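You operate a simulated robot arm through the tools that you are given. There is no shell and no other tool.

The job below is to be done with a simulated two-armed robot. You get a single attempt, and the scene is never put back.

TASK
Split the two tubes at CROSS: the first to STORE, the second to TEST.
Fine: release them one at a time; stop once both are there.

Only the result counts: the job must be done as asked and must still hold three seconds after the hand-in. Knocking over, shifting, dropping, spilling or breaking anything else fails it.

THE ROBOT
Two 7-joint arms with fingered hands on one trunk that stands fixed in place. Base frame: the origin is at the foot of the trunk, x ahead of it, y to its left, z up. Lengths are in cm, angles in rad, forces in N, time in s.
The left shoulder is at [2.5, 12.5, 132.8], the right one opposite. With the tool pointing down near the work surface each hand reaches from about 10 to 72 cm from the base axis, measured 20 degrees to its own side. Payload 4 kg a hand.
Tool frame (each hand has its own): the origin (TCP) lies between the finger pads and is the grasp point; the fingertips stand 2.9 cm ahead of it; z points along the fingers, y is the line along which they close. The gripper opens to 10 cm; its body begins 3.4 cm behind the TCP. The gripper is a hand of 5 fingers: y runs from the thumb to the fingers, the wrist lies at [-1.5, -10.5, -17.7] in the tool frame, and closing takes about 1.5 s.
Orientation is told as [roll, pitch, yaw] about the base's x, y, z axes, in that order, counted from this pose: with the fingers straight down and the wrist toward the robot, the tool's x, y and z point along [0, 1, 0], [1, 0, 0] and [0, 0, -1] of the base frame.

THE INTERFACE
- The arms move only by the tool send_rows. It takes "left_moves", "right_moves" or both (then of equal length, played together; a hand with none holds still); each is a list of rows, each an object of numbers (a shift or turn left out is 0, a gripper value left out holds the last): "ax", "ay", "az": the turn, a rotation vector about the tool's x, y, z in rad; "dx", "dy", "dz": the shift along the tool's x, y, z in m. In form: [{"ax": .., "ay": .., "az": .., "dx": .., "dy": .., "dz": ..}, ...]. A call has 1 to 20 rows; each row is the pose to reach, as a shift and turn from the pose commanded when the call began, along the tool's axes at that moment. "left_grip" and "right_grip" are, for a hand that has rows, the gripper command, from -1 (shut) to 1 (fully open), values between in proportion, set as the call begins (left out, the last holds). A row lasts 0.2 s, in which the tool goes at most 5 cm and 0.15 rad; a call with a longer step from one row to the next is refused whole, and so is a gripper value outside its range. A pose out of reach is approached as far as the arm can. The call stops where the force on the tool passes 40 N (or 10 N more than at its start, if that is more) or the arm is blocked; 0.2 s more then pass. The fingers move at their own pace (about 4.5 cm/s each) and stop on an object; they squeeze with about 23 N. The grip force told is the motor's: it shows also when the fingers shut on nothing. Time passes only in rows, and 0.2 s behind the last, so rows that repeat a pose let the fingers close. It gives the time, the measured TCP pose, the force on the tool (base axes), the opening and the grip force at its end, in the units of the frame above (readings bear some noise), with the torque about the TCP (base axes, N m) and any sound that the robot's microphone picked up.
- Cameras (640 x 400 px; columns grow to the right, rows downward): "scene" is now at [8.37, 5.86, 146.19]; the picture's right is [0.82, -0.58, -0.00], its down [-0.31, -0.44, -0.84] and it looks along [0.49, 0.69, -0.54] (base axes); focal length 214 px, centre (320, 200). "left" rides on the left gripper at [-6.6, -8.6, -12.1] in its tool frame; the picture's right is [-0.76, -0.31, 0.58], its down [0.59, -0.70, 0.40] and it looks along [0.28, 0.64, 0.71] (tool axes); focal length 247 px, centre (320, 200). "right" rides on the right gripper at [6.5, -8.6, -12.1] in its tool frame; the picture's right is [-0.76, 0.31, -0.58], its down [-0.59, -0.70, 0.40] and it looks along [-0.28, 0.64, 0.71] (tool axes); focal length 247 px, centre (320, 200). There is no depth. A picture from a camera that has moved, and an enlarged one, comes with that camera's place and axes in the base frame and with its lens. The place of the scene camera against the robot may be out by one fixed shift of up to 1.8 cm in any direction.
- get_image(camera): a new picture of that camera. It takes no simulated time.
- raise_lower(by): moves the trunk up (or, below 0, down) by that many cm; the arms and the scene camera ride with it, the base frame stays. It gives what a move gives, with no picture.
- set_fingers(index, middle, ring, little, thumb_bend, thumb_turn, hand): sets how far each is bent, from 0 (flat) to 1 (curled in); at 0.3 the hand is open as for a grip, at 0.7 the pads meet at the TCP. One left out holds its place. A second passes; each finger stops where it meets its share of the squeeze, and holds until it gets a number again. A gripper value or a shape takes the hand back. It gives what a move gives, with no picture; readings hold the bend of each and the force on index, middle, ring, little, thumb and palm. thumb_turn goes from beside the hand (0) to across from the fingers (1), as for a grip.
- grasp_type(shape, hand): the hand has 5 fingers and takes this shape, open, in about a second: jaw (thumb against the fingers, like two jaws); tri (thumb and two fingers); tip (a fingertip pinch); poke (one finger out to press); point (the index stretched); flat (the hand flat); cup (the hand cupped); fist (a fist). The gripper value then closes the fingers along that shape, each until it touches; the sizes above hold for jaw. It gives what a move gives, with no picture.
- turn_head(pan, tilt): turns the head with the scene camera to pan (to the left, within 1.396 rad either way) and tilt (down, from -0.506 to 1.204), counted from straight ahead of the robot (the tilt from the chest, where the trunk bows). It gives what a move gives.
- inspect(camera, box): a new picture of the part [left, top, right, bottom] of that camera's present view, enlarged. It takes no simulated time.
- sign_off(): hands the job in; it is judged then, once.

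Nothing tells you positions but the pictures and the camera data. Unless the task says otherwise, let go and move clear before handing in.

The tools are called as a command line: name --argument value ..., lists and objects as JSON in quotes. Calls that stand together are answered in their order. send_rows: Moves the arms, as the interface text tells. Its arguments: {"type":"object","properties":{"left_moves":{"type":"array","items":{"type":"object","properties":{"ax":{"type":"number"},"ay":{"type":"number"},"az":{"type":"number"},"dx":{"type":"number"},"dy":{"type":"number"},"dz":{"type":"number"}}}},"left_grip":{"type":"number"},"right_moves":{"type":"array","items":{"type":"object","properties":{"ax":{"type":"number"},"ay":{"type":"number"},"az":{"type":"number"},"dx":{"type":"number"},"dy":{"type":"number"},"dz":{"type":"number"}}}},"right_grip":{"type":"number"}},"required":[]} The other tools are called the same way: raise_lower (by) moves the trunk up or down; grasp_type (shape, hand) gives the hand a shape; set_fingers (index, middle, ring, little, thumb_bend, thumb_turn, hand) moves the fingers one by one; turn_head (pan, tilt) turns the head that bears the scene camera; get_image (camera) takes a picture; inspect (camera, box) takes an enlarged picture of a part of a camera's view; sign_off () hands the job in.

At the start:

```text
t: 0.0
left_tool_pos: [40.13, 47.78, 138.02]
left_orientation: [0.0, 0.0, 0.0]
left_wrist_force: [0.9, 0.4, 0.7]
left_ft_torque: [0.02, 0.0, -0.04]
left_opening: 9.99
left_gripper_force: 0.1
left_shape: jaw
left_bend: [0.3, 0.3, 0.3, 0.3, 0.3, 0.98]
left_finger forces: [0.0, 0.0, 0.0, 0.0, 0.1, 0.1]
right_tool_pos: [55.67, 5.37, 140.73]
right_orientation: [-0.001, 0.0, 0.0]
right_wrist_force: [0.4, 0.0, -0.6]
right_ft_torque: [-0.02, -0.01, 0.03]
right_opening: 9.99
right_gripper_force: 0.0
right_shape: jaw
right_bend: [0.3, 0.3, 0.3, 0.3, 0.3, 0.98]
right_finger forces: [0.0, 0.0, 0.1, 0.1, 0.0, 0.0]
trunk travel left (down, up): [-52.5, 22.2]
head pan, tilt (commanded): [0.956, 0.565]
```

scene: 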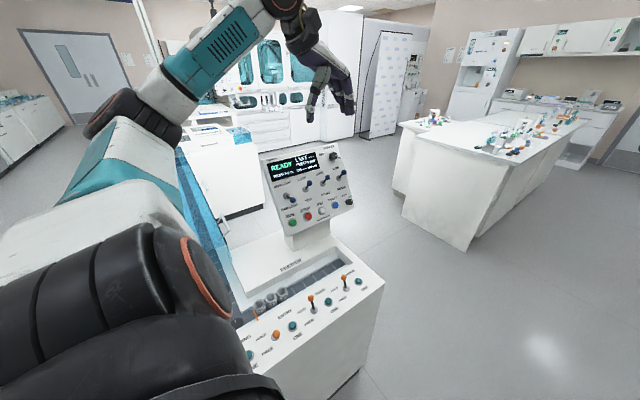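
right: 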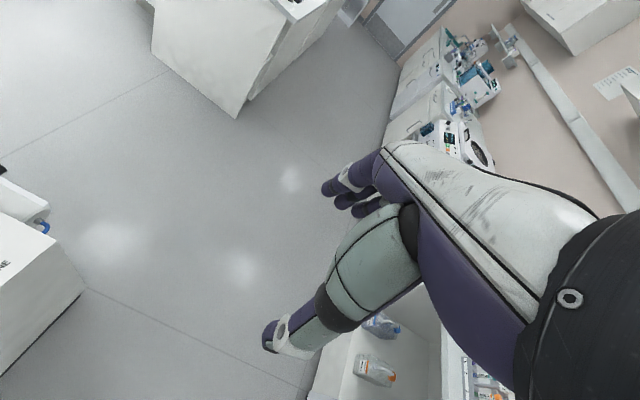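
left: 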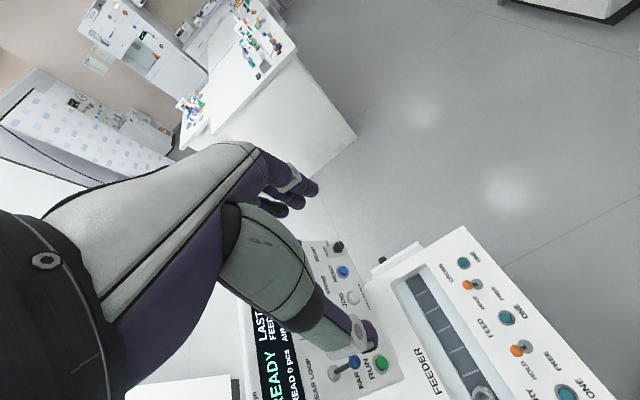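

I see a machine with a control panel and a feeder unit with toggles and buttons in front. I will take closer looks at the panel and the feeder before doing anything.

inspect --camera "scene" --box '[250, 130, 370, 250]'

inspect --camera "scene" --box '[220, 240, 400, 400]'

inspect --camera "left" --box '[230, 210, 630, 400]'

get_image --camera "scene"

```text
3.33 times, centred on (310, 190) of scene
camera zoom: at [8.37, 5.86, 146.19], right [0.82, -0.58, 0.0], down [-0.31, -0.44, -0.84], along [0.49, 0.69, -0.54], focal length 715 px, centre (353, 233)
```

zoom: 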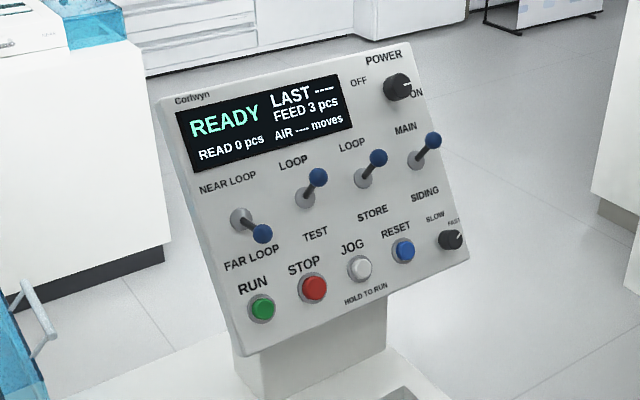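

```text
2.50 times, centred on (310, 320) of scene
camera zoom: at [8.37, 5.86, 146.19], right [0.82, -0.58, 0.0], down [-0.31, -0.44, -0.84], along [0.49, 0.69, -0.54], focal length 536 px, centre (345, -100)
```

zoom: 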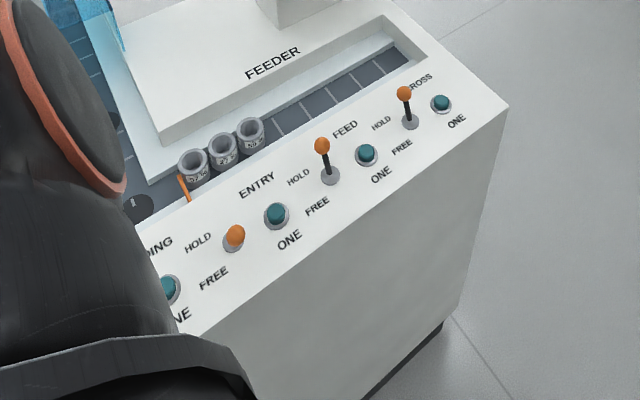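

```text
1.60 times, centred on (430, 305) of left
camera zoom: at [31.64, 41.5, 150.15], right [-0.31, -0.76, -0.58], down [-0.7, 0.59, -0.4], along [0.64, 0.28, -0.71], focal length 395 px, centre (144, 32)
```

zoom: 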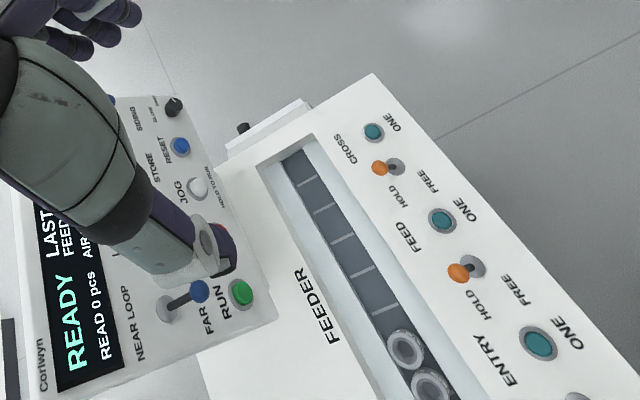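

```text
taken
camera scene: at [8.37, 5.86, 146.19], right [0.82, -0.58, 0.0], down [-0.31, -0.44, -0.84], along [0.49, 0.69, -0.54], focal length 214 px, centre (320, 200)
```

scene: 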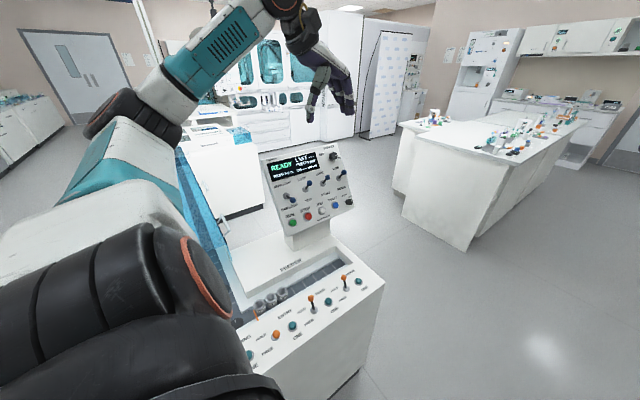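

The apparatus is a tube conveyor: a panel with switches (near/far loop, loop/test, loop/store, main/siding) and a row of HOLD/FREE gates with ONE buttons. My left arm hides part of the machine, so I will turn the head to see the rest.

turn_head --pan 1.39 --tilt 0.7

get_image --camera "scene"

turn_head --pan 0.956 --tilt 1.1

get_image --camera "scene"

```text
t: 0.9
left_tool_pos: [40.17, 47.95, 138.08]
left_orientation: [0.001, -0.001, 0.0]
left_wrist_force: [0.0, 0.2, -0.2]
left_ft_torque: [0.01, 0.02, 0.03]
left_opening: 9.96
left_gripper_force: 0.1
left_shape: jaw
left_bend: [0.3, 0.3, 0.3, 0.3, 0.3, 0.98]
left_finger forces: [0.1, 0.1, 0.0, 0.1, 0.1, 0.1]
right_tool_pos: [55.78, 5.21, 140.77]
right_orientation: [0.0, 0.0, -0.002]
right_wrist_force: [0.3, 1.1, -0.3]
right_ft_torque: [-0.01, 0.01, -0.02]
right_opening: 9.98
right_gripper_force: 0.1
right_shape: jaw
right_bend: [0.3, 0.3, 0.3, 0.3, 0.3, 0.98]
right_finger forces: [0.0, 0.1, 0.1, 0.1, 0.0, 0.0]
trunk travel left (down, up): [-52.5, 22.2]
head pan, tilt (commanded): [1.389, 0.7]
```

```text
taken
camera scene: at [4.76, 6.9, 145.03], right [0.98, -0.18, 0.0], down [-0.12, -0.63, -0.76], along [0.14, 0.75, -0.64], focal length 214 px, centre (320, 200)
```

scene: 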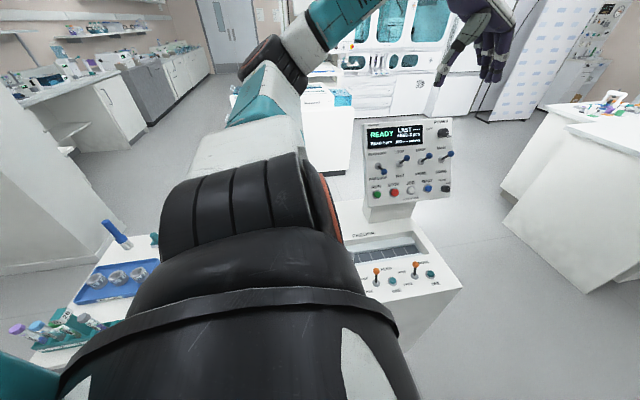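

```text
t: 1.8
left_tool_pos: [40.2, 47.85, 138.23]
left_orientation: [0.001, 0.0, -0.002]
left_wrist_force: [-0.4, -0.3, 0.3]
left_ft_torque: [0.01, -0.02, 0.01]
left_opening: 9.99
left_gripper_force: 0.1
left_shape: jaw
left_bend: [0.3, 0.3, 0.3, 0.3, 0.3, 0.98]
left_finger forces: [0.0, 0.1, 0.0, 0.1, 0.1, 0.1]
right_tool_pos: [55.69, 5.23, 140.61]
right_orientation: [0.0, 0.001, -0.002]
right_wrist_force: [1.3, 0.5, -0.2]
right_ft_torque: [-0.03, 0.0, 0.0]
right_opening: 9.96
right_gripper_force: 0.1
right_shape: jaw
right_bend: [0.3, 0.3, 0.3, 0.3, 0.3, 0.98]
right_finger forces: [0.1, 0.0, 0.0, 0.1, 0.0, 0.0]
trunk travel left (down, up): [-52.5, 22.2]
head pan, tilt (commanded): [0.956, 1.1]
```

```text
taken
camera scene: at [6.86, 3.71, 142.03], right [0.82, -0.58, 0.0], down [-0.51, -0.73, -0.45], along [0.26, 0.37, -0.89], focal length 214 px, centre (320, 200)
```

scene: 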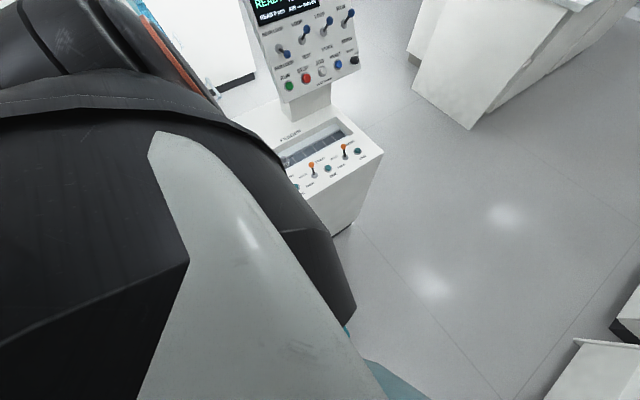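

The machine runs along my left side (front edge around y≈37, top around z≈75), with gates SIDING, ENTRY, FEED and CROSS in a row along x. I will turn the left hand so its camera looks at the machine from my side, staying high above everything.

send_rows --left_moves '[{"dy": -0.025, "dx": -0.005, "az": -0.14}, {"dy": -0.05, "dx": -0.01, "az": -0.28}, {"dy": -0.075, "dx": -0.015, "az": -0.42}, {"dy": -0.1, "dx": -0.02, "az": -0.56}, {"dy": -0.125, "dx": -0.025, "az": -0.7}, {"dy": -0.15, "dx": -0.03, "az": -0.84}, {"dy": -0.175, "dx": -0.03, "az": -0.98}, {"dy": -0.2, "dx": -0.03, "az": -1.12}]'

get_image --camera "left"

turn_head --pan 1.2 --tilt 0.8

get_image --camera "scene"

```text
t: 3.6
left_tool_pos: [20.4, 50.53, 129.26]
left_orientation: [-0.018, -0.009, 1.11]
left_wrist_force: [-0.4, 0.7, -0.6]
left_ft_torque: [0.01, -0.03, -0.01]
left_opening: 10.0
left_gripper_force: 0.1
left_shape: jaw
left_bend: [0.3, 0.3, 0.3, 0.3, 0.3, 0.98]
left_finger forces: [0.1, 0.0, 0.1, 0.1, 0.0, 0.0]
left hand out of reach, approached as far as the arm can: row 5, 6, 7, 8
right_tool_pos: [55.53, 5.29, 140.94]
right_orientation: [0.001, -0.002, 0.0]
right_wrist_force: [0.1, 0.7, -0.2]
right_ft_torque: [0.03, 0.0, 0.0]
right_opening: 9.96
right_gripper_force: 0.0
right_shape: jaw
right_bend: [0.3, 0.3, 0.3, 0.3, 0.3, 0.98]
right_finger forces: [0.1, 0.0, 0.1, 0.0, 0.1, 0.1]
trunk travel left (down, up): [-52.5, 22.2]
head pan, tilt (commanded): [0.956, 1.1]
```

```text
taken
camera left: at [22.19, 40.14, 141.28], right [0.55, -0.61, -0.56], down [-0.83, -0.37, -0.42], along [0.05, 0.7, -0.71], focal length 247 px, centre (320, 200)
```

left: 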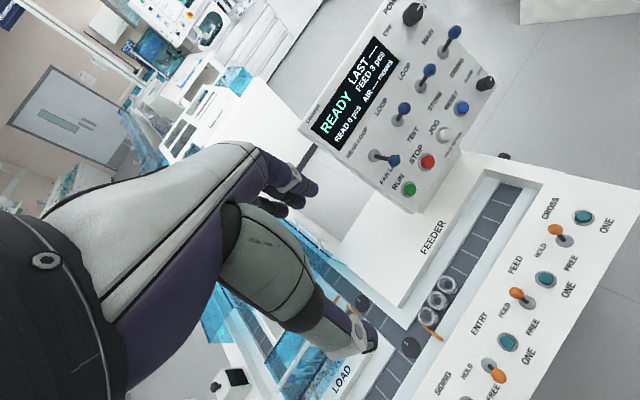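

```text
t: 4.4
left_tool_pos: [20.79, 50.56, 129.2]
left_orientation: [-0.016, -0.008, 1.105]
left_wrist_force: [-0.2, 0.7, 0.0]
left_ft_torque: [-0.01, 0.04, -0.03]
left_opening: 9.99
left_gripper_force: 0.0
left_shape: jaw
left_bend: [0.3, 0.3, 0.3, 0.3, 0.3, 0.98]
left_finger forces: [0.1, 0.1, 0.0, 0.0, 0.1, 0.0]
right_tool_pos: [55.62, 5.24, 140.87]
right_orientation: [-0.001, 0.0, -0.001]
right_wrist_force: [-0.2, -0.3, 0.0]
right_ft_torque: [-0.01, -0.01, -0.01]
right_opening: 9.99
right_gripper_force: 0.1
right_shape: jaw
right_bend: [0.3, 0.3, 0.3, 0.3, 0.3, 0.98]
right_finger forces: [0.1, 0.0, 0.1, 0.0, 0.0, 0.0]
trunk travel left (down, up): [-52.5, 22.2]
head pan, tilt (commanded): [1.201, 0.799]
```

```text
taken
camera scene: at [6.12, 6.07, 144.19], right [0.93, -0.36, 0.0], down [-0.26, -0.67, -0.7], along [0.25, 0.65, -0.72], focal length 214 px, centre (320, 200)
```

scene: 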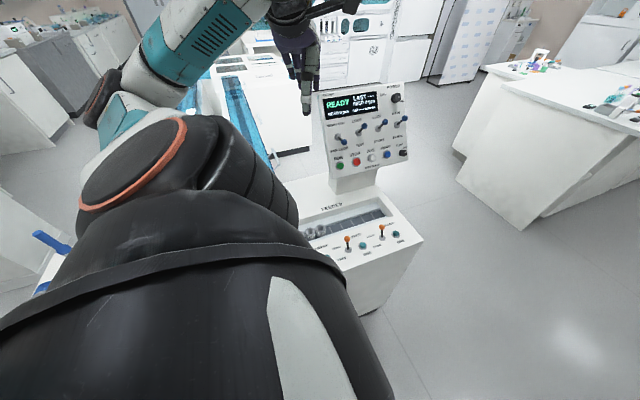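

The left camera shows the feeder, a gate, and conveyor lanes with blue covers going away to the left. I will enlarge these parts.

inspect --camera "left" --box '[180, 180, 500, 400]'

inspect --camera "left" --box '[380, 180, 640, 400]'

inspect --camera "left" --box '[100, 0, 340, 180]'

inspect --camera "scene" --box '[180, 40, 320, 180]'

```text
1.82 times, centred on (340, 290) of left
camera zoom: at [22.51, 40.18, 141.24], right [0.55, -0.61, -0.57], down [-0.83, -0.37, -0.41], along [0.05, 0.7, -0.71], focal length 449 px, centre (284, 36)
```

zoom: 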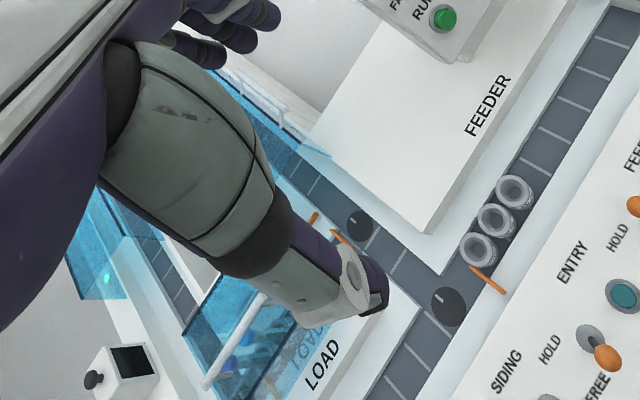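

```text
1.82 times, centred on (510, 290) of left
camera zoom: at [22.51, 40.18, 141.24], right [0.55, -0.61, -0.57], down [-0.83, -0.37, -0.41], along [0.05, 0.7, -0.71], focal length 449 px, centre (-26, 36)
```

zoom: 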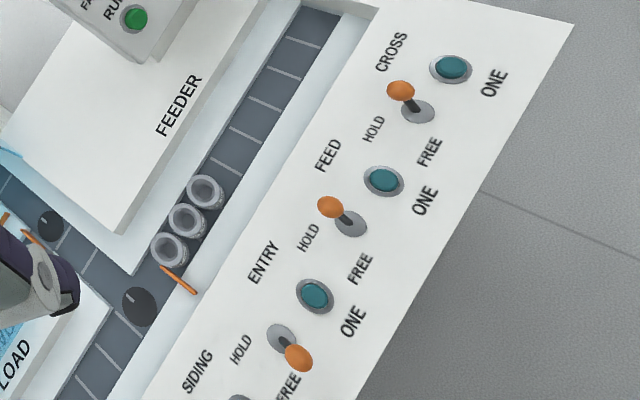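

```text
2.22 times, centred on (220, 90) of left
camera zoom: at [22.51, 40.18, 141.24], right [0.55, -0.61, -0.57], down [-0.83, -0.37, -0.41], along [0.05, 0.7, -0.71], focal length 549 px, centre (542, 444)
```

zoom: 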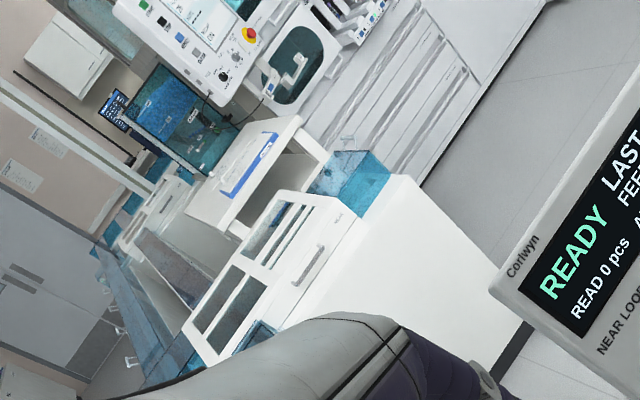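

```text
2.86 times, centred on (250, 110) of scene
camera zoom: at [6.12, 6.07, 144.19], right [0.93, -0.36, 0.0], down [-0.26, -0.67, -0.7], along [0.25, 0.65, -0.72], focal length 613 px, centre (520, 457)
```

zoom: 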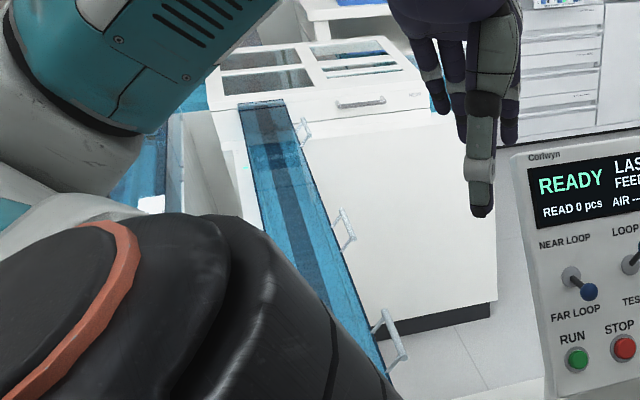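

The lanes continue behind my hand. I will turn the left hand further so its camera looks along the lanes to the left side of the machine.

send_rows --left_moves '[{"dx": -0.011, "dy": -0.003, "dz": 0.01, "az": -0.14}, {"dx": -0.022, "dy": -0.006, "dz": 0.02, "az": -0.28}, {"dx": -0.033, "dy": -0.009, "dz": 0.03, "az": -0.42}, {"dx": -0.044, "dy": -0.012, "dz": 0.04, "az": -0.56}, {"dx": -0.055, "dy": -0.015, "dz": 0.05, "az": -0.7}, {"dx": -0.066, "dy": -0.018, "dz": 0.06, "az": -0.84}, {"dx": -0.077, "dy": -0.021, "dz": 0.07, "az": -0.98}, {"dx": -0.088, "dy": -0.024, "dz": 0.08, "az": -1.12}]'

get_image --camera "left"

get_image --camera "scene"

```text
t: 6.2
left_tool_pos: [30.28, 47.44, 120.69]
left_orientation: [-0.196, 0.249, 1.888]
left_wrist_force: [1.5, 0.0, -0.7]
left_ft_torque: [0.0, 0.03, -0.01]
left_opening: 10.0
left_gripper_force: 0.1
left_shape: jaw
left_bend: [0.3, 0.3, 0.3, 0.3, 0.3, 0.98]
left_finger forces: [0.0, 0.0, 0.1, 0.1, 0.0, 0.0]
left hand out of reach, approached as far as the arm can: row 1, 2, 3, 4, 5, 6, 7, 8
right_tool_pos: [55.76, 5.37, 140.55]
right_orientation: [0.0, 0.001, -0.001]
right_wrist_force: [0.8, 0.7, 0.0]
right_ft_torque: [-0.02, 0.01, 0.0]
right_opening: 9.98
right_gripper_force: 0.0
right_shape: jaw
right_bend: [0.3, 0.3, 0.3, 0.3, 0.3, 0.98]
right_finger forces: [0.0, 0.0, 0.1, 0.0, 0.0, 0.0]
trunk travel left (down, up): [-52.5, 22.2]
head pan, tilt (commanded): [1.201, 0.799]
```

```text
taken
camera left: at [35.78, 44.2, 135.43], right [0.94, -0.11, -0.33], down [-0.22, -0.92, -0.32], along [-0.27, 0.37, -0.89], focal length 247 px, centre (320, 200)
```

left: 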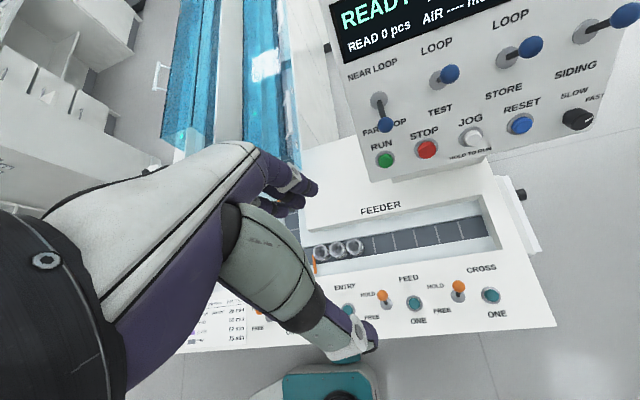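

```text
taken
camera scene: at [6.27, 6.13, 144.19], right [0.93, -0.36, 0.0], down [-0.26, -0.67, -0.7], along [0.25, 0.65, -0.72], focal length 214 px, centre (320, 200)
```

scene: 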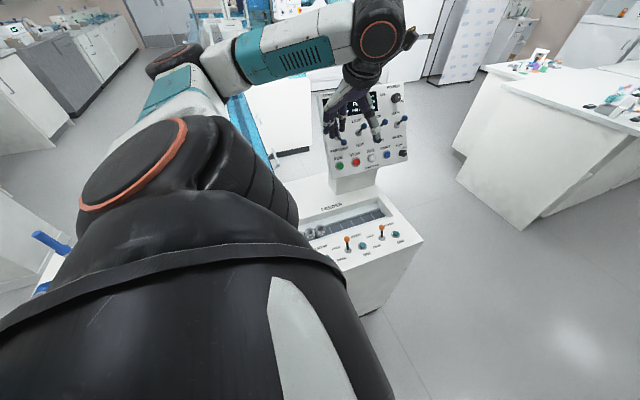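

A placard with text and more gates are visible on the left end of the front deck. I will enlarge those regions.

inspect --camera "left" --box '[140, 260, 320, 370]'

inspect --camera "left" --box '[140, 0, 320, 200]'

inspect --camera "left" --box '[280, 180, 560, 340]'

```text
3.56 times, centred on (230, 315) of left
camera zoom: at [35.78, 44.2, 135.43], right [0.94, -0.11, -0.33], down [-0.22, -0.92, -0.32], along [-0.27, 0.37, -0.89], focal length 878 px, centre (640, -209)
```

zoom: 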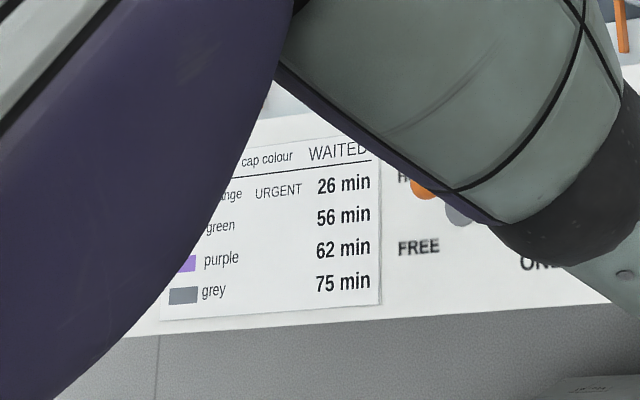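

```text
2.00 times, centred on (230, 100) of left
camera zoom: at [35.78, 44.2, 135.43], right [0.94, -0.11, -0.33], down [-0.22, -0.92, -0.32], along [-0.27, 0.37, -0.89], focal length 494 px, centre (500, 400)
```

zoom: 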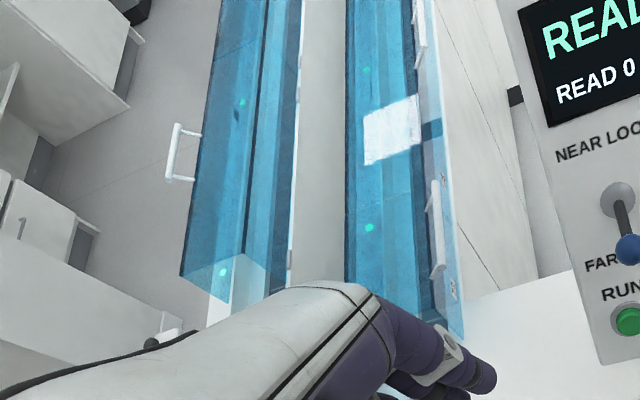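

```text
2.29 times, centred on (420, 260) of left
camera zoom: at [35.78, 44.2, 135.43], right [0.94, -0.11, -0.33], down [-0.22, -0.92, -0.32], along [-0.27, 0.37, -0.89], focal length 564 px, centre (91, 63)
```

zoom: 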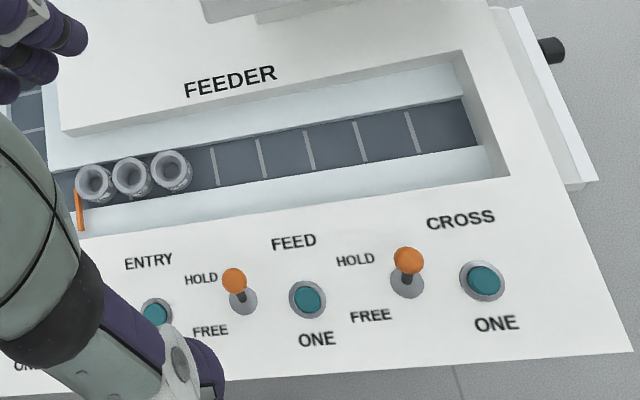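

I now know the front row better, and there is a waiting-time card too. I will shift the left hand lower and closer to me with more turn so the camera can see the left lanes.

send_rows --left_moves '[{"dx": 0.024, "dy": -0.004, "dz": 0.015, "ax": -0.058, "ay": 0.029, "az": -0.078}, {"dx": 0.047, "dy": -0.009, "dz": 0.029, "ax": -0.116, "ay": 0.058, "az": -0.155}, {"dx": 0.071, "dy": -0.013, "dz": 0.044, "ax": -0.173, "ay": 0.087, "az": -0.233}, {"dx": 0.095, "dy": -0.017, "dz": 0.059, "ax": -0.231, "ay": 0.116, "az": -0.31}, {"dx": 0.118, "dy": -0.022, "dz": 0.074, "ax": -0.289, "ay": 0.145, "az": -0.388}]'

get_image --camera "left"

get_image --camera "scene"

```text
t: 7.4
left_tool_pos: [21.48, 41.12, 111.99]
left_orientation: [0.005, 0.282, 2.172]
left_wrist_force: [1.0, -0.4, -0.9]
left_ft_torque: [0.01, 0.03, 0.0]
left_opening: 10.0
left_gripper_force: 0.0
left_shape: jaw
left_bend: [0.3, 0.3, 0.3, 0.3, 0.3, 0.98]
left_finger forces: [0.0, 0.0, 0.0, 0.1, 0.0, 0.0]
left hand out of reach, approached as far as the arm can: row 1, 2, 3, 4, 5
right_tool_pos: [55.82, 5.16, 140.68]
right_orientation: [0.0, 0.002, -0.003]
right_wrist_force: [-0.3, 0.8, 0.1]
right_ft_torque: [0.0, 0.0, 0.0]
right_opening: 9.98
right_gripper_force: 0.1
right_shape: jaw
right_bend: [0.3, 0.3, 0.3, 0.3, 0.3, 0.98]
right_finger forces: [0.0, 0.0, 0.0, 0.1, 0.1, 0.1]
trunk travel left (down, up): [-52.5, 22.2]
head pan, tilt (commanded): [1.201, 0.799]
```

```text
taken
camera left: at [29.73, 41.01, 125.85], right [0.88, 0.05, -0.47], down [-0.04, -0.98, -0.18], along [-0.47, 0.18, -0.86], focal length 247 px, centre (320, 200)
```

left: 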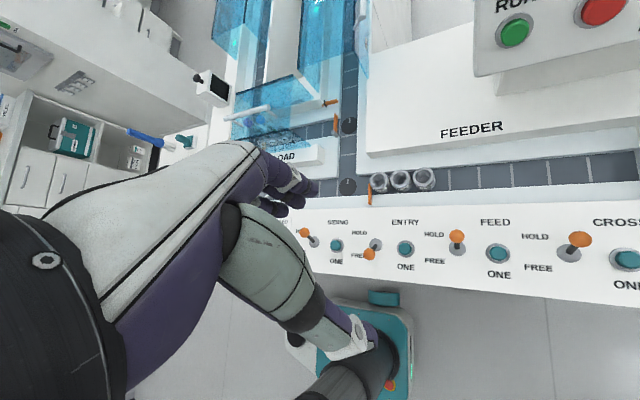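

```text
taken
camera scene: at [6.21, 6.08, 144.19], right [0.93, -0.36, 0.0], down [-0.26, -0.67, -0.7], along [0.25, 0.65, -0.72], focal length 214 px, centre (320, 200)
```

scene: 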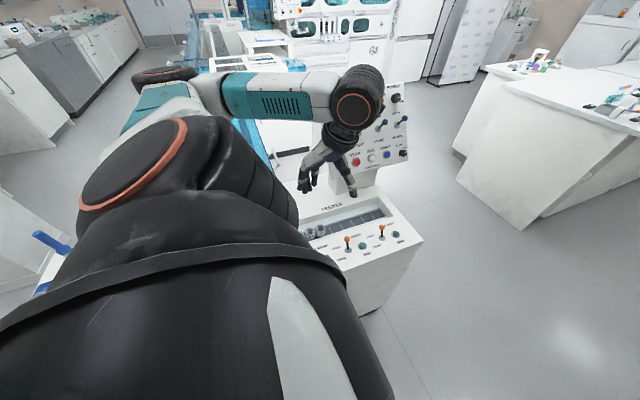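

This view shows the junction and loop lanes. I will enlarge it.

inspect --camera "left" --box '[180, 0, 400, 220]'

inspect --camera "left" --box '[240, 140, 480, 290]'

inspect --camera "left" --box '[0, 0, 240, 220]'

inspect --camera "scene" --box '[160, 0, 320, 100]'

```text
1.82 times, centred on (290, 110) of left
camera zoom: at [29.73, 41.01, 125.85], right [0.88, 0.05, -0.47], down [-0.04, -0.98, -0.18], along [-0.47, 0.18, -0.86], focal length 449 px, centre (374, 364)
```

zoom: 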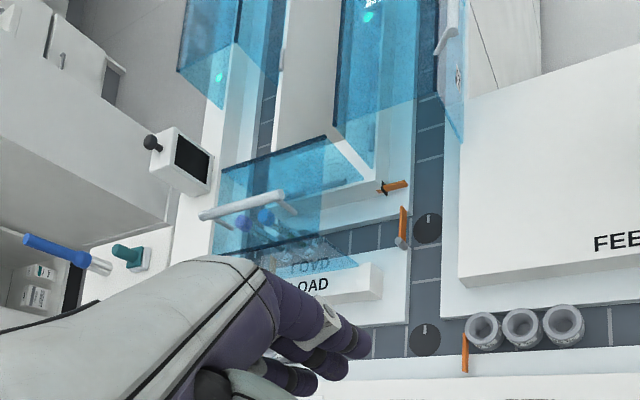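

```text
2.67 times, centred on (360, 215) of left
camera zoom: at [29.73, 41.01, 125.85], right [0.88, 0.05, -0.47], down [-0.04, -0.98, -0.18], along [-0.47, 0.18, -0.86], focal length 659 px, centre (213, 160)
```

zoom: 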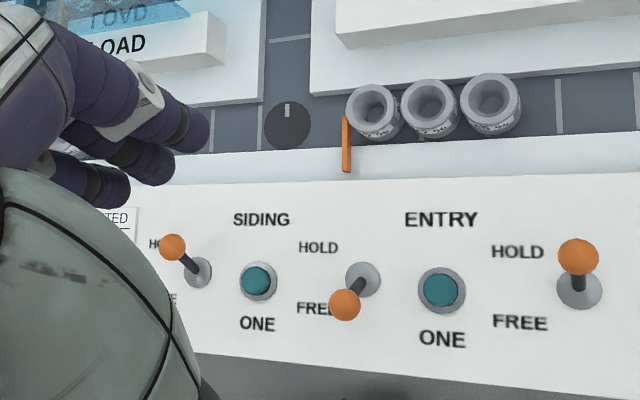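

```text
1.82 times, centred on (120, 110) of left
camera zoom: at [29.73, 41.01, 125.85], right [0.88, 0.05, -0.47], down [-0.04, -0.98, -0.18], along [-0.47, 0.18, -0.86], focal length 449 px, centre (684, 364)
```

zoom: 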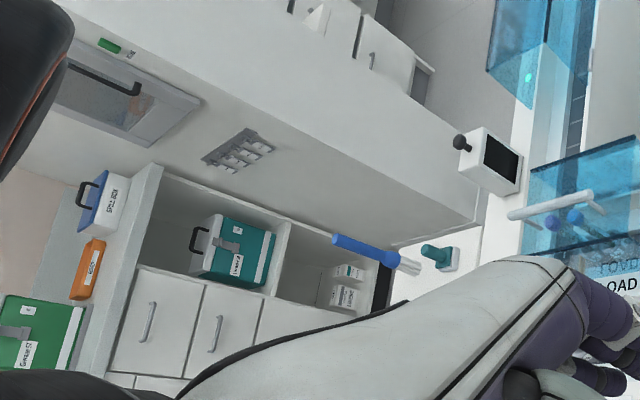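

```text
4.00 times, centred on (240, 50) of scene
camera zoom: at [6.21, 6.08, 144.19], right [0.93, -0.36, 0.0], down [-0.26, -0.67, -0.7], along [0.25, 0.65, -0.72], focal length 858 px, centre (640, 800)
```

zoom: 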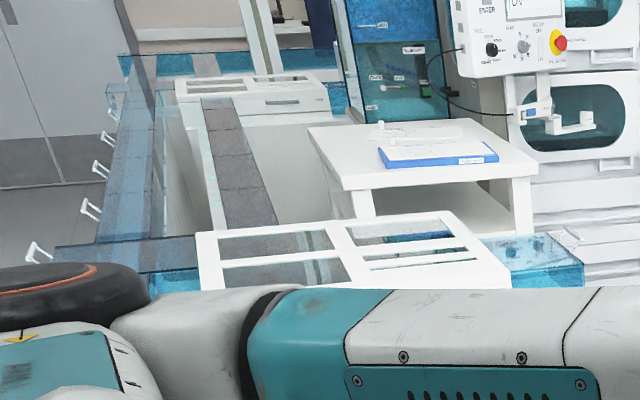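

Two capped tubes seem to stand under a blue cover to the left of the second diverter. I will zoom in on them.

inspect --camera "left" --box '[230, 70, 370, 190]'

inspect --camera "left" --box '[270, 80, 350, 140]'

inspect --camera "left" --box '[190, 0, 370, 90]'

```text
3.33 times, centred on (300, 130) of left
camera zoom: at [29.73, 41.01, 125.85], right [0.88, 0.05, -0.47], down [-0.04, -0.98, -0.18], along [-0.47, 0.18, -0.86], focal length 823 px, centre (387, 433)
```

zoom: 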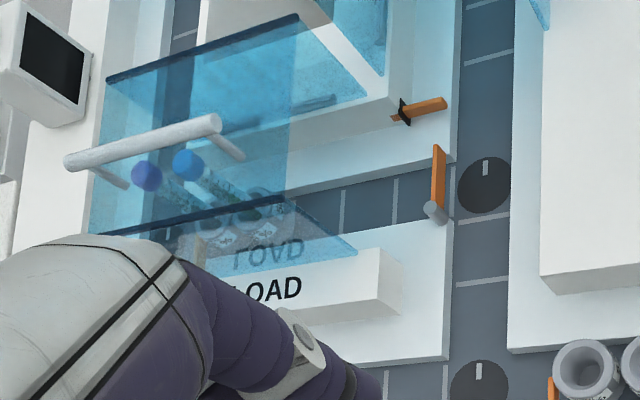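

```text
6.67 times, centred on (310, 110) of left
camera zoom: at [29.73, 41.01, 125.85], right [0.88, 0.05, -0.47], down [-0.04, -0.98, -0.18], along [-0.47, 0.18, -0.86], focal length 1646 px, centre (387, 800)
```

zoom: 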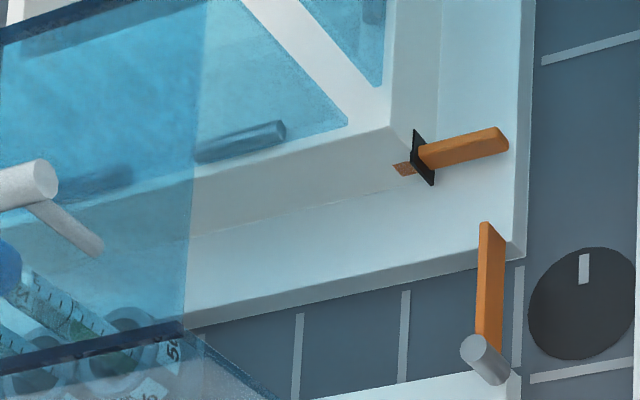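

```text
3.56 times, centred on (280, 45) of left
camera zoom: at [29.73, 41.01, 125.85], right [0.88, 0.05, -0.47], down [-0.04, -0.98, -0.18], along [-0.47, 0.18, -0.86], focal length 878 px, centre (462, 751)
```

zoom: 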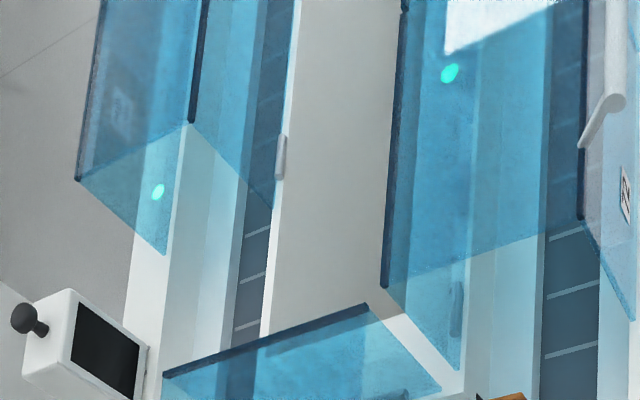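

Two capped tubes in carriers sit in the cross lane under the LOAD cover, behind an orange gate blade. Next I will look at the far part of the track to understand the route to STORE and TEST.

turn_head --pan 1.39 --tilt 0.35

get_image --camera "scene"

inspect --camera "scene" --box '[200, 80, 460, 280]'

inspect --camera "scene" --box '[160, 150, 320, 270]'

```text
t: 8.3
left_tool_pos: [21.44, 41.17, 111.93]
left_orientation: [0.005, 0.284, 2.17]
left_wrist_force: [-0.8, 0.0, 0.9]
left_ft_torque: [-0.02, -0.01, 0.0]
left_opening: 10.01
left_gripper_force: 0.0
left_shape: jaw
left_bend: [0.3, 0.3, 0.3, 0.3, 0.3, 0.98]
left_finger forces: [0.0, 0.0, 0.0, 0.1, 0.1, 0.0]
right_tool_pos: [55.74, 5.19, 140.71]
right_orientation: [0.001, 0.0, -0.001]
right_wrist_force: [-0.3, -0.8, -0.4]
right_ft_torque: [0.0, 0.02, 0.0]
right_opening: 9.98
right_gripper_force: 0.1
right_shape: jaw
right_bend: [0.3, 0.3, 0.3, 0.3, 0.3, 0.98]
right_finger forces: [0.0, 0.0, 0.0, 0.0, 0.1, 0.0]
trunk travel left (down, up): [-52.5, 22.2]
head pan, tilt (commanded): [1.389, 0.351]
```

```text
taken
camera scene: at [4.91, 7.7, 148.16], right [0.98, -0.18, 0.0], down [-0.06, -0.34, -0.94], along [0.17, 0.92, -0.34], focal length 214 px, centre (320, 200)
```

scene: 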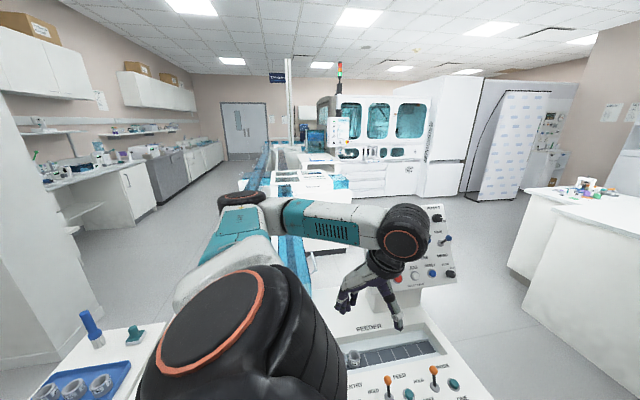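

```text
2.00 times, centred on (330, 180) of scene
camera zoom: at [4.91, 7.7, 148.16], right [0.98, -0.18, 0.0], down [-0.06, -0.34, -0.94], along [0.17, 0.92, -0.34], focal length 429 px, centre (300, 240)
```

zoom: 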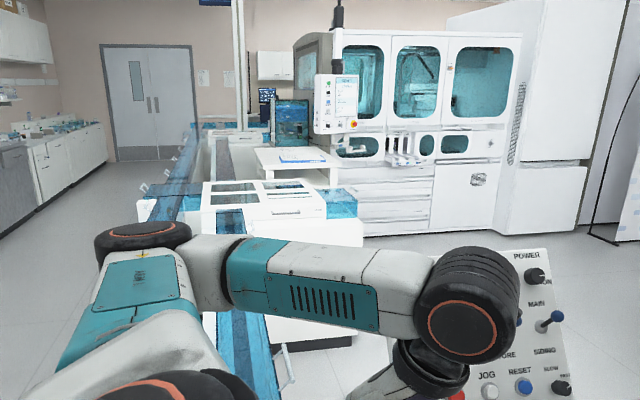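

```text
3.33 times, centred on (240, 210) of scene
camera zoom: at [4.91, 7.7, 148.16], right [0.98, -0.18, 0.0], down [-0.06, -0.34, -0.94], along [0.17, 0.92, -0.34], focal length 715 px, centre (587, 167)
```

zoom: 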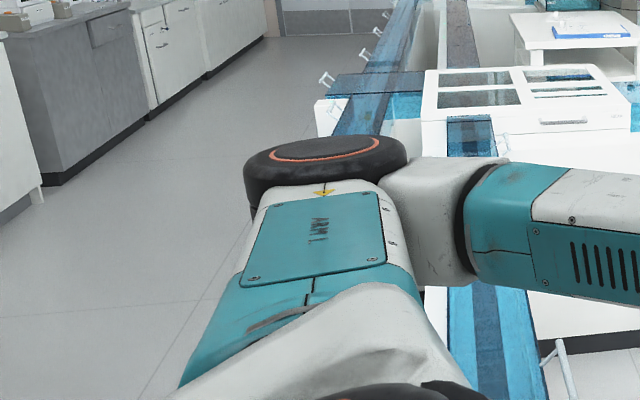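

The loop runs far away along +y to an analyser. I will raise the trunk for a better vantage, then aim the left wrist camera along the loop.

raise_lower --by 22

get_image --camera "scene"

get_image --camera "left"

```text
t: 10.6
left_tool_pos: [21.61, 41.08, 134.04]
left_orientation: [0.004, 0.283, 2.172]
left_wrist_force: [-0.9, 0.2, 0.4]
left_ft_torque: [0.03, 0.01, -0.01]
left_opening: 9.98
left_gripper_force: 0.1
left_shape: jaw
left_bend: [0.3, 0.3, 0.3, 0.3, 0.3, 0.98]
left_finger forces: [0.1, 0.0, 0.0, 0.1, 0.0, 0.0]
right_tool_pos: [55.7, 5.15, 162.67]
right_orientation: [-0.001, 0.0, -0.001]
right_wrist_force: [-0.7, 0.3, -0.4]
right_ft_torque: [-0.02, -0.02, -0.02]
right_opening: 9.96
right_gripper_force: 0.1
right_shape: jaw
right_bend: [0.3, 0.3, 0.3, 0.3, 0.3, 0.98]
right_finger forces: [0.0, 0.0, 0.0, 0.0, 0.0, 0.0]
trunk travel left (down, up): [-74.5, 0.2]
head pan, tilt (commanded): [1.389, 0.351]
```

```text
taken
camera scene: at [4.34, 7.71, 170.2], right [0.98, -0.18, 0.0], down [-0.06, -0.34, -0.94], along [0.17, 0.92, -0.34], focal length 214 px, centre (320, 200)
```

scene: 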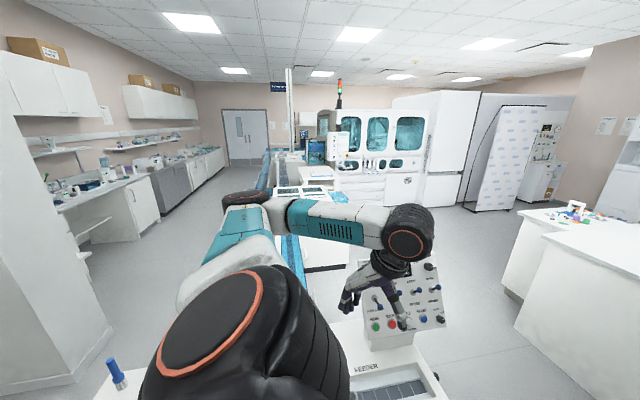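

```text
taken
camera left: at [29.83, 40.98, 147.92], right [0.88, 0.05, -0.47], down [-0.04, -0.98, -0.18], along [-0.47, 0.18, -0.86], focal length 247 px, centre (320, 200)
```

left: 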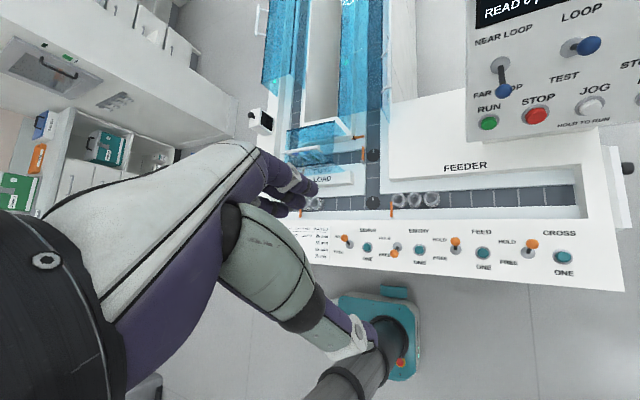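

Now a carrier at the siding gate is visible too. I will aim the left wrist camera along +y to look down the loop.

send_rows --left_moves '[{"dx": 0.0104, "dy": 0.0151, "dz": -0.0163, "ax": -0.105, "ay": -0.007, "az": 0.086}, {"dx": 0.0209, "dy": 0.0303, "dz": -0.0326, "ax": -0.209, "ay": -0.014, "az": 0.172}, {"dx": 0.0313, "dy": 0.0454, "dz": -0.0489, "ax": -0.314, "ay": -0.021, "az": 0.258}, {"dx": 0.0417, "dy": 0.0606, "dz": -0.0651, "ax": -0.419, "ay": -0.029, "az": 0.344}, {"dx": 0.0521, "dy": 0.0757, "dz": -0.0814, "ax": -0.524, "ay": -0.036, "az": 0.43}, {"dx": 0.0626, "dy": 0.0909, "dz": -0.0977, "ax": -0.628, "ay": -0.043, "az": 0.516}, {"dx": 0.073, "dy": 0.106, "dz": -0.114, "ax": -0.733, "ay": -0.05, "az": 0.602}]'

get_image --camera "left"

get_image --camera "scene"

```text
t: 12.2
left_tool_pos: [13.12, 61.42, 142.55]
left_orientation: [0.01, -0.47, 1.576]
left_wrist_force: [-0.1, -0.2, 1.0]
left_ft_torque: [0.03, 0.02, 0.03]
left_opening: 9.98
left_gripper_force: 0.0
left_shape: jaw
left_bend: [0.3, 0.3, 0.3, 0.3, 0.3, 0.98]
left_finger forces: [0.0, 0.0, 0.1, 0.0, 0.0, 0.0]
left hand out of reach, approached as far as the arm can: row 1, 2, 3, 4, 5, 6, 7
right_tool_pos: [55.68, 5.36, 162.71]
right_orientation: [0.0, -0.001, 0.0]
right_wrist_force: [-0.2, 0.2, 0.4]
right_ft_torque: [0.02, 0.0, 0.0]
right_opening: 9.98
right_gripper_force: 0.1
right_shape: jaw
right_bend: [0.3, 0.3, 0.3, 0.3, 0.3, 0.98]
right_finger forces: [0.0, 0.0, 0.1, 0.0, 0.0, 0.0]
trunk travel left (down, up): [-74.5, 0.2]
head pan, tilt (commanded): [1.389, 0.351]
```

```text
taken
camera left: at [19.97, 48.55, 149.36], right [0.75, 0.0, -0.66], down [-0.59, -0.45, -0.67], along [-0.3, 0.89, -0.34], focal length 247 px, centre (320, 200)
```

left: 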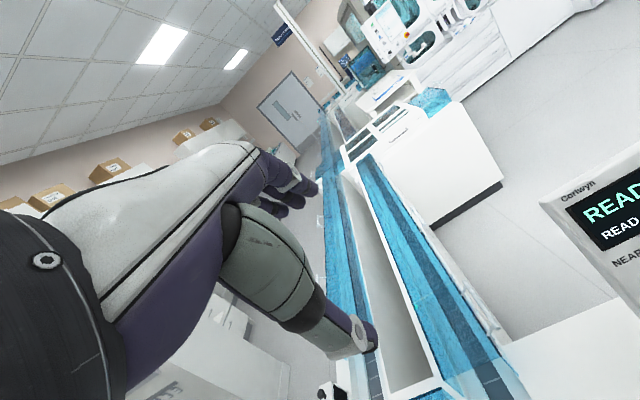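

```text
taken
camera scene: at [4.16, 7.7, 170.21], right [0.98, -0.18, 0.0], down [-0.06, -0.34, -0.94], along [0.17, 0.92, -0.34], focal length 214 px, centre (320, 200)
```

scene: 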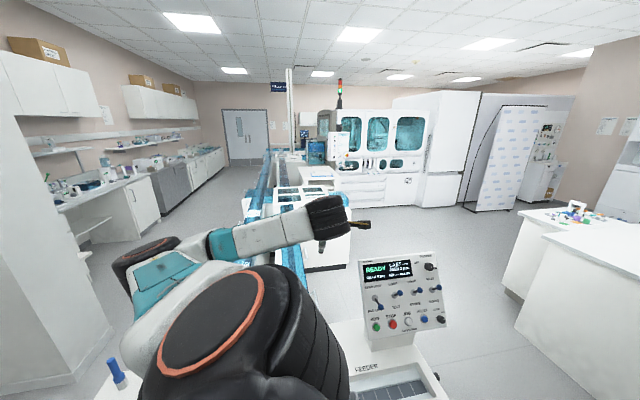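

I can see the two parallel covered lanes running to a white module and then toward the analyser. I will enlarge the far parts.

inspect --camera "left" --box '[300, 40, 520, 240]'

inspect --camera "left" --box '[310, 150, 540, 400]'

inspect --camera "scene" --box '[230, 130, 450, 280]'

inspect --camera "scene" --box '[230, 140, 350, 220]'

```text
2.00 times, centred on (410, 140) of left
camera zoom: at [19.97, 48.55, 149.36], right [0.75, 0.0, -0.66], down [-0.59, -0.45, -0.67], along [-0.3, 0.89, -0.34], focal length 494 px, centre (140, 320)
```

zoom: 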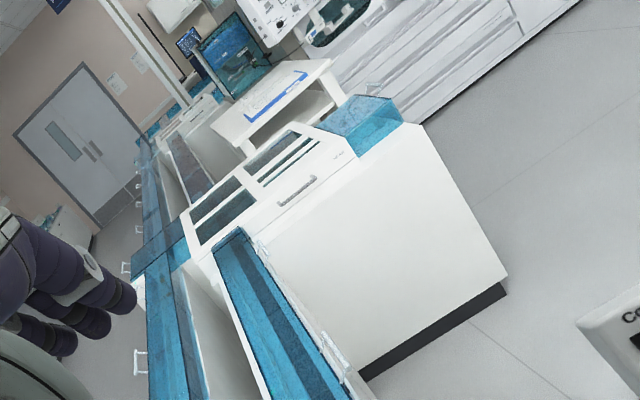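

```text
1.60 times, centred on (425, 275) of left
camera zoom: at [19.97, 48.55, 149.36], right [0.75, 0.0, -0.66], down [-0.59, -0.45, -0.67], along [-0.3, 0.89, -0.34], focal length 395 px, centre (152, 80)
```

zoom: 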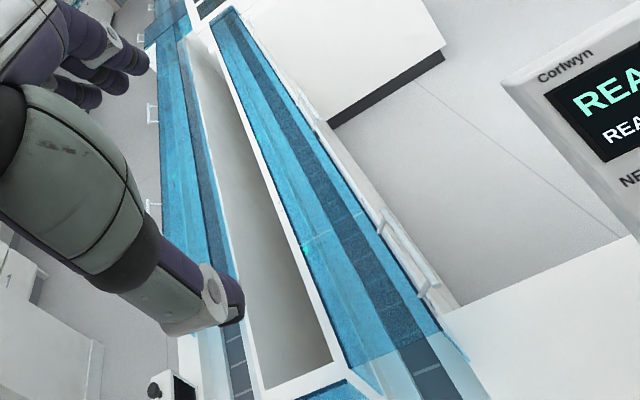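

```text
2.67 times, centred on (340, 205) of scene
camera zoom: at [4.16, 7.7, 170.21], right [0.98, -0.18, 0.0], down [-0.06, -0.34, -0.94], along [0.17, 0.92, -0.34], focal length 572 px, centre (267, 187)
```

zoom: 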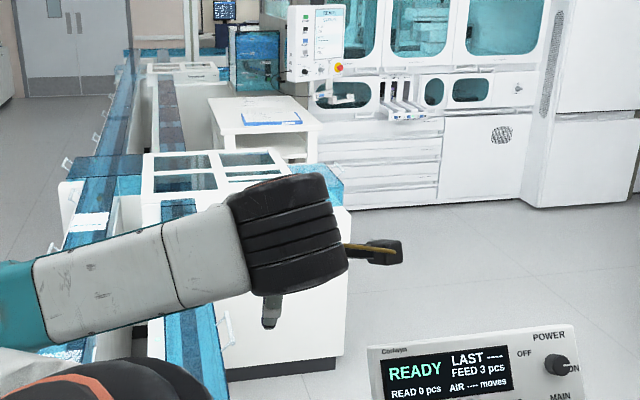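

```text
5.00 times, centred on (290, 180) of scene
camera zoom: at [4.16, 7.7, 170.21], right [0.98, -0.18, 0.0], down [-0.06, -0.34, -0.94], along [0.17, 0.92, -0.34], focal length 1072 px, centre (470, 300)
```

zoom: 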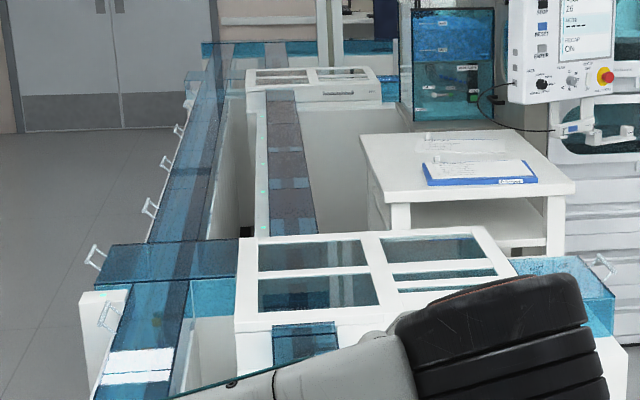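

I see two modules along the loop. I will zoom in to find STORE and TEST labels.

inspect --camera "scene" --box '[240, 180, 310, 225]'

inspect --camera "scene" --box '[265, 145, 335, 190]'

inspect --camera "scene" --box '[310, 130, 410, 200]'

inspect --camera "left" --box '[340, 70, 460, 170]'

```text
8.89 times, centred on (275, 202) of scene
camera zoom: at [4.16, 7.7, 170.21], right [0.98, -0.18, 0.0], down [-0.06, -0.34, -0.94], along [0.17, 0.92, -0.34], focal length 1906 px, centre (720, 178)
```

zoom: 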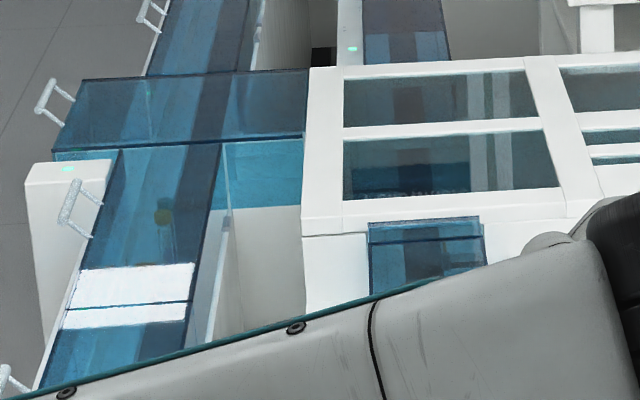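

```text
8.89 times, centred on (300, 168) of scene
camera zoom: at [4.16, 7.7, 170.21], right [0.98, -0.18, 0.0], down [-0.06, -0.34, -0.94], along [0.17, 0.92, -0.34], focal length 1906 px, centre (498, 489)
```

zoom: 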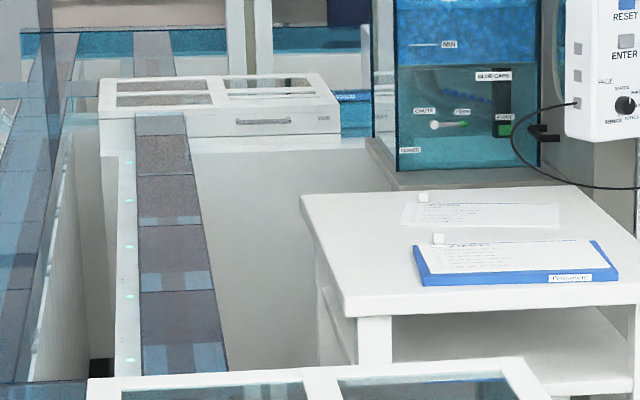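

```text
5.71 times, centred on (360, 165) of scene
camera zoom: at [4.16, 7.7, 170.21], right [0.98, -0.18, 0.0], down [-0.06, -0.34, -0.94], along [0.17, 0.92, -0.34], focal length 1226 px, centre (91, 400)
```

zoom: 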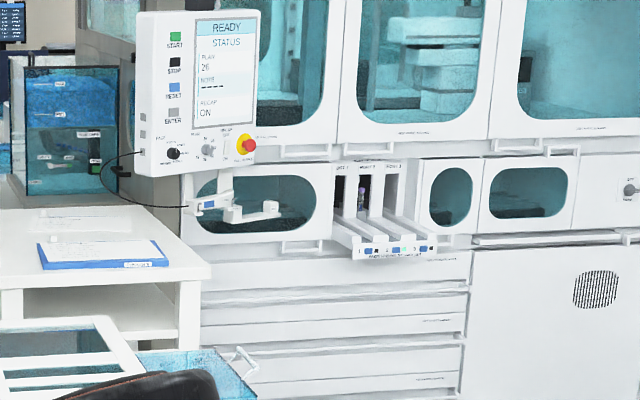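

```text
4.00 times, centred on (400, 120) of left
camera zoom: at [19.97, 48.55, 149.36], right [0.75, 0.0, -0.66], down [-0.59, -0.45, -0.67], along [-0.3, 0.89, -0.34], focal length 988 px, centre (0, 520)
```

zoom: 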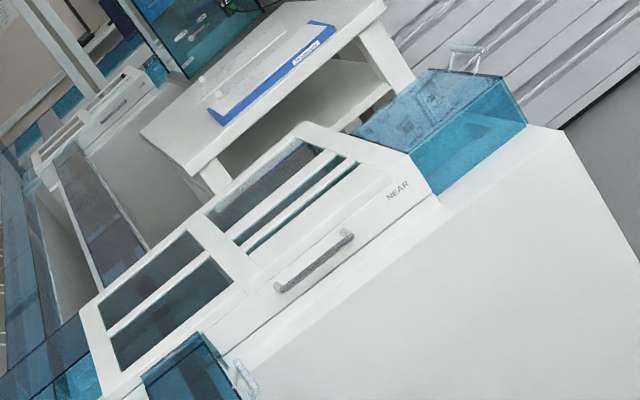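

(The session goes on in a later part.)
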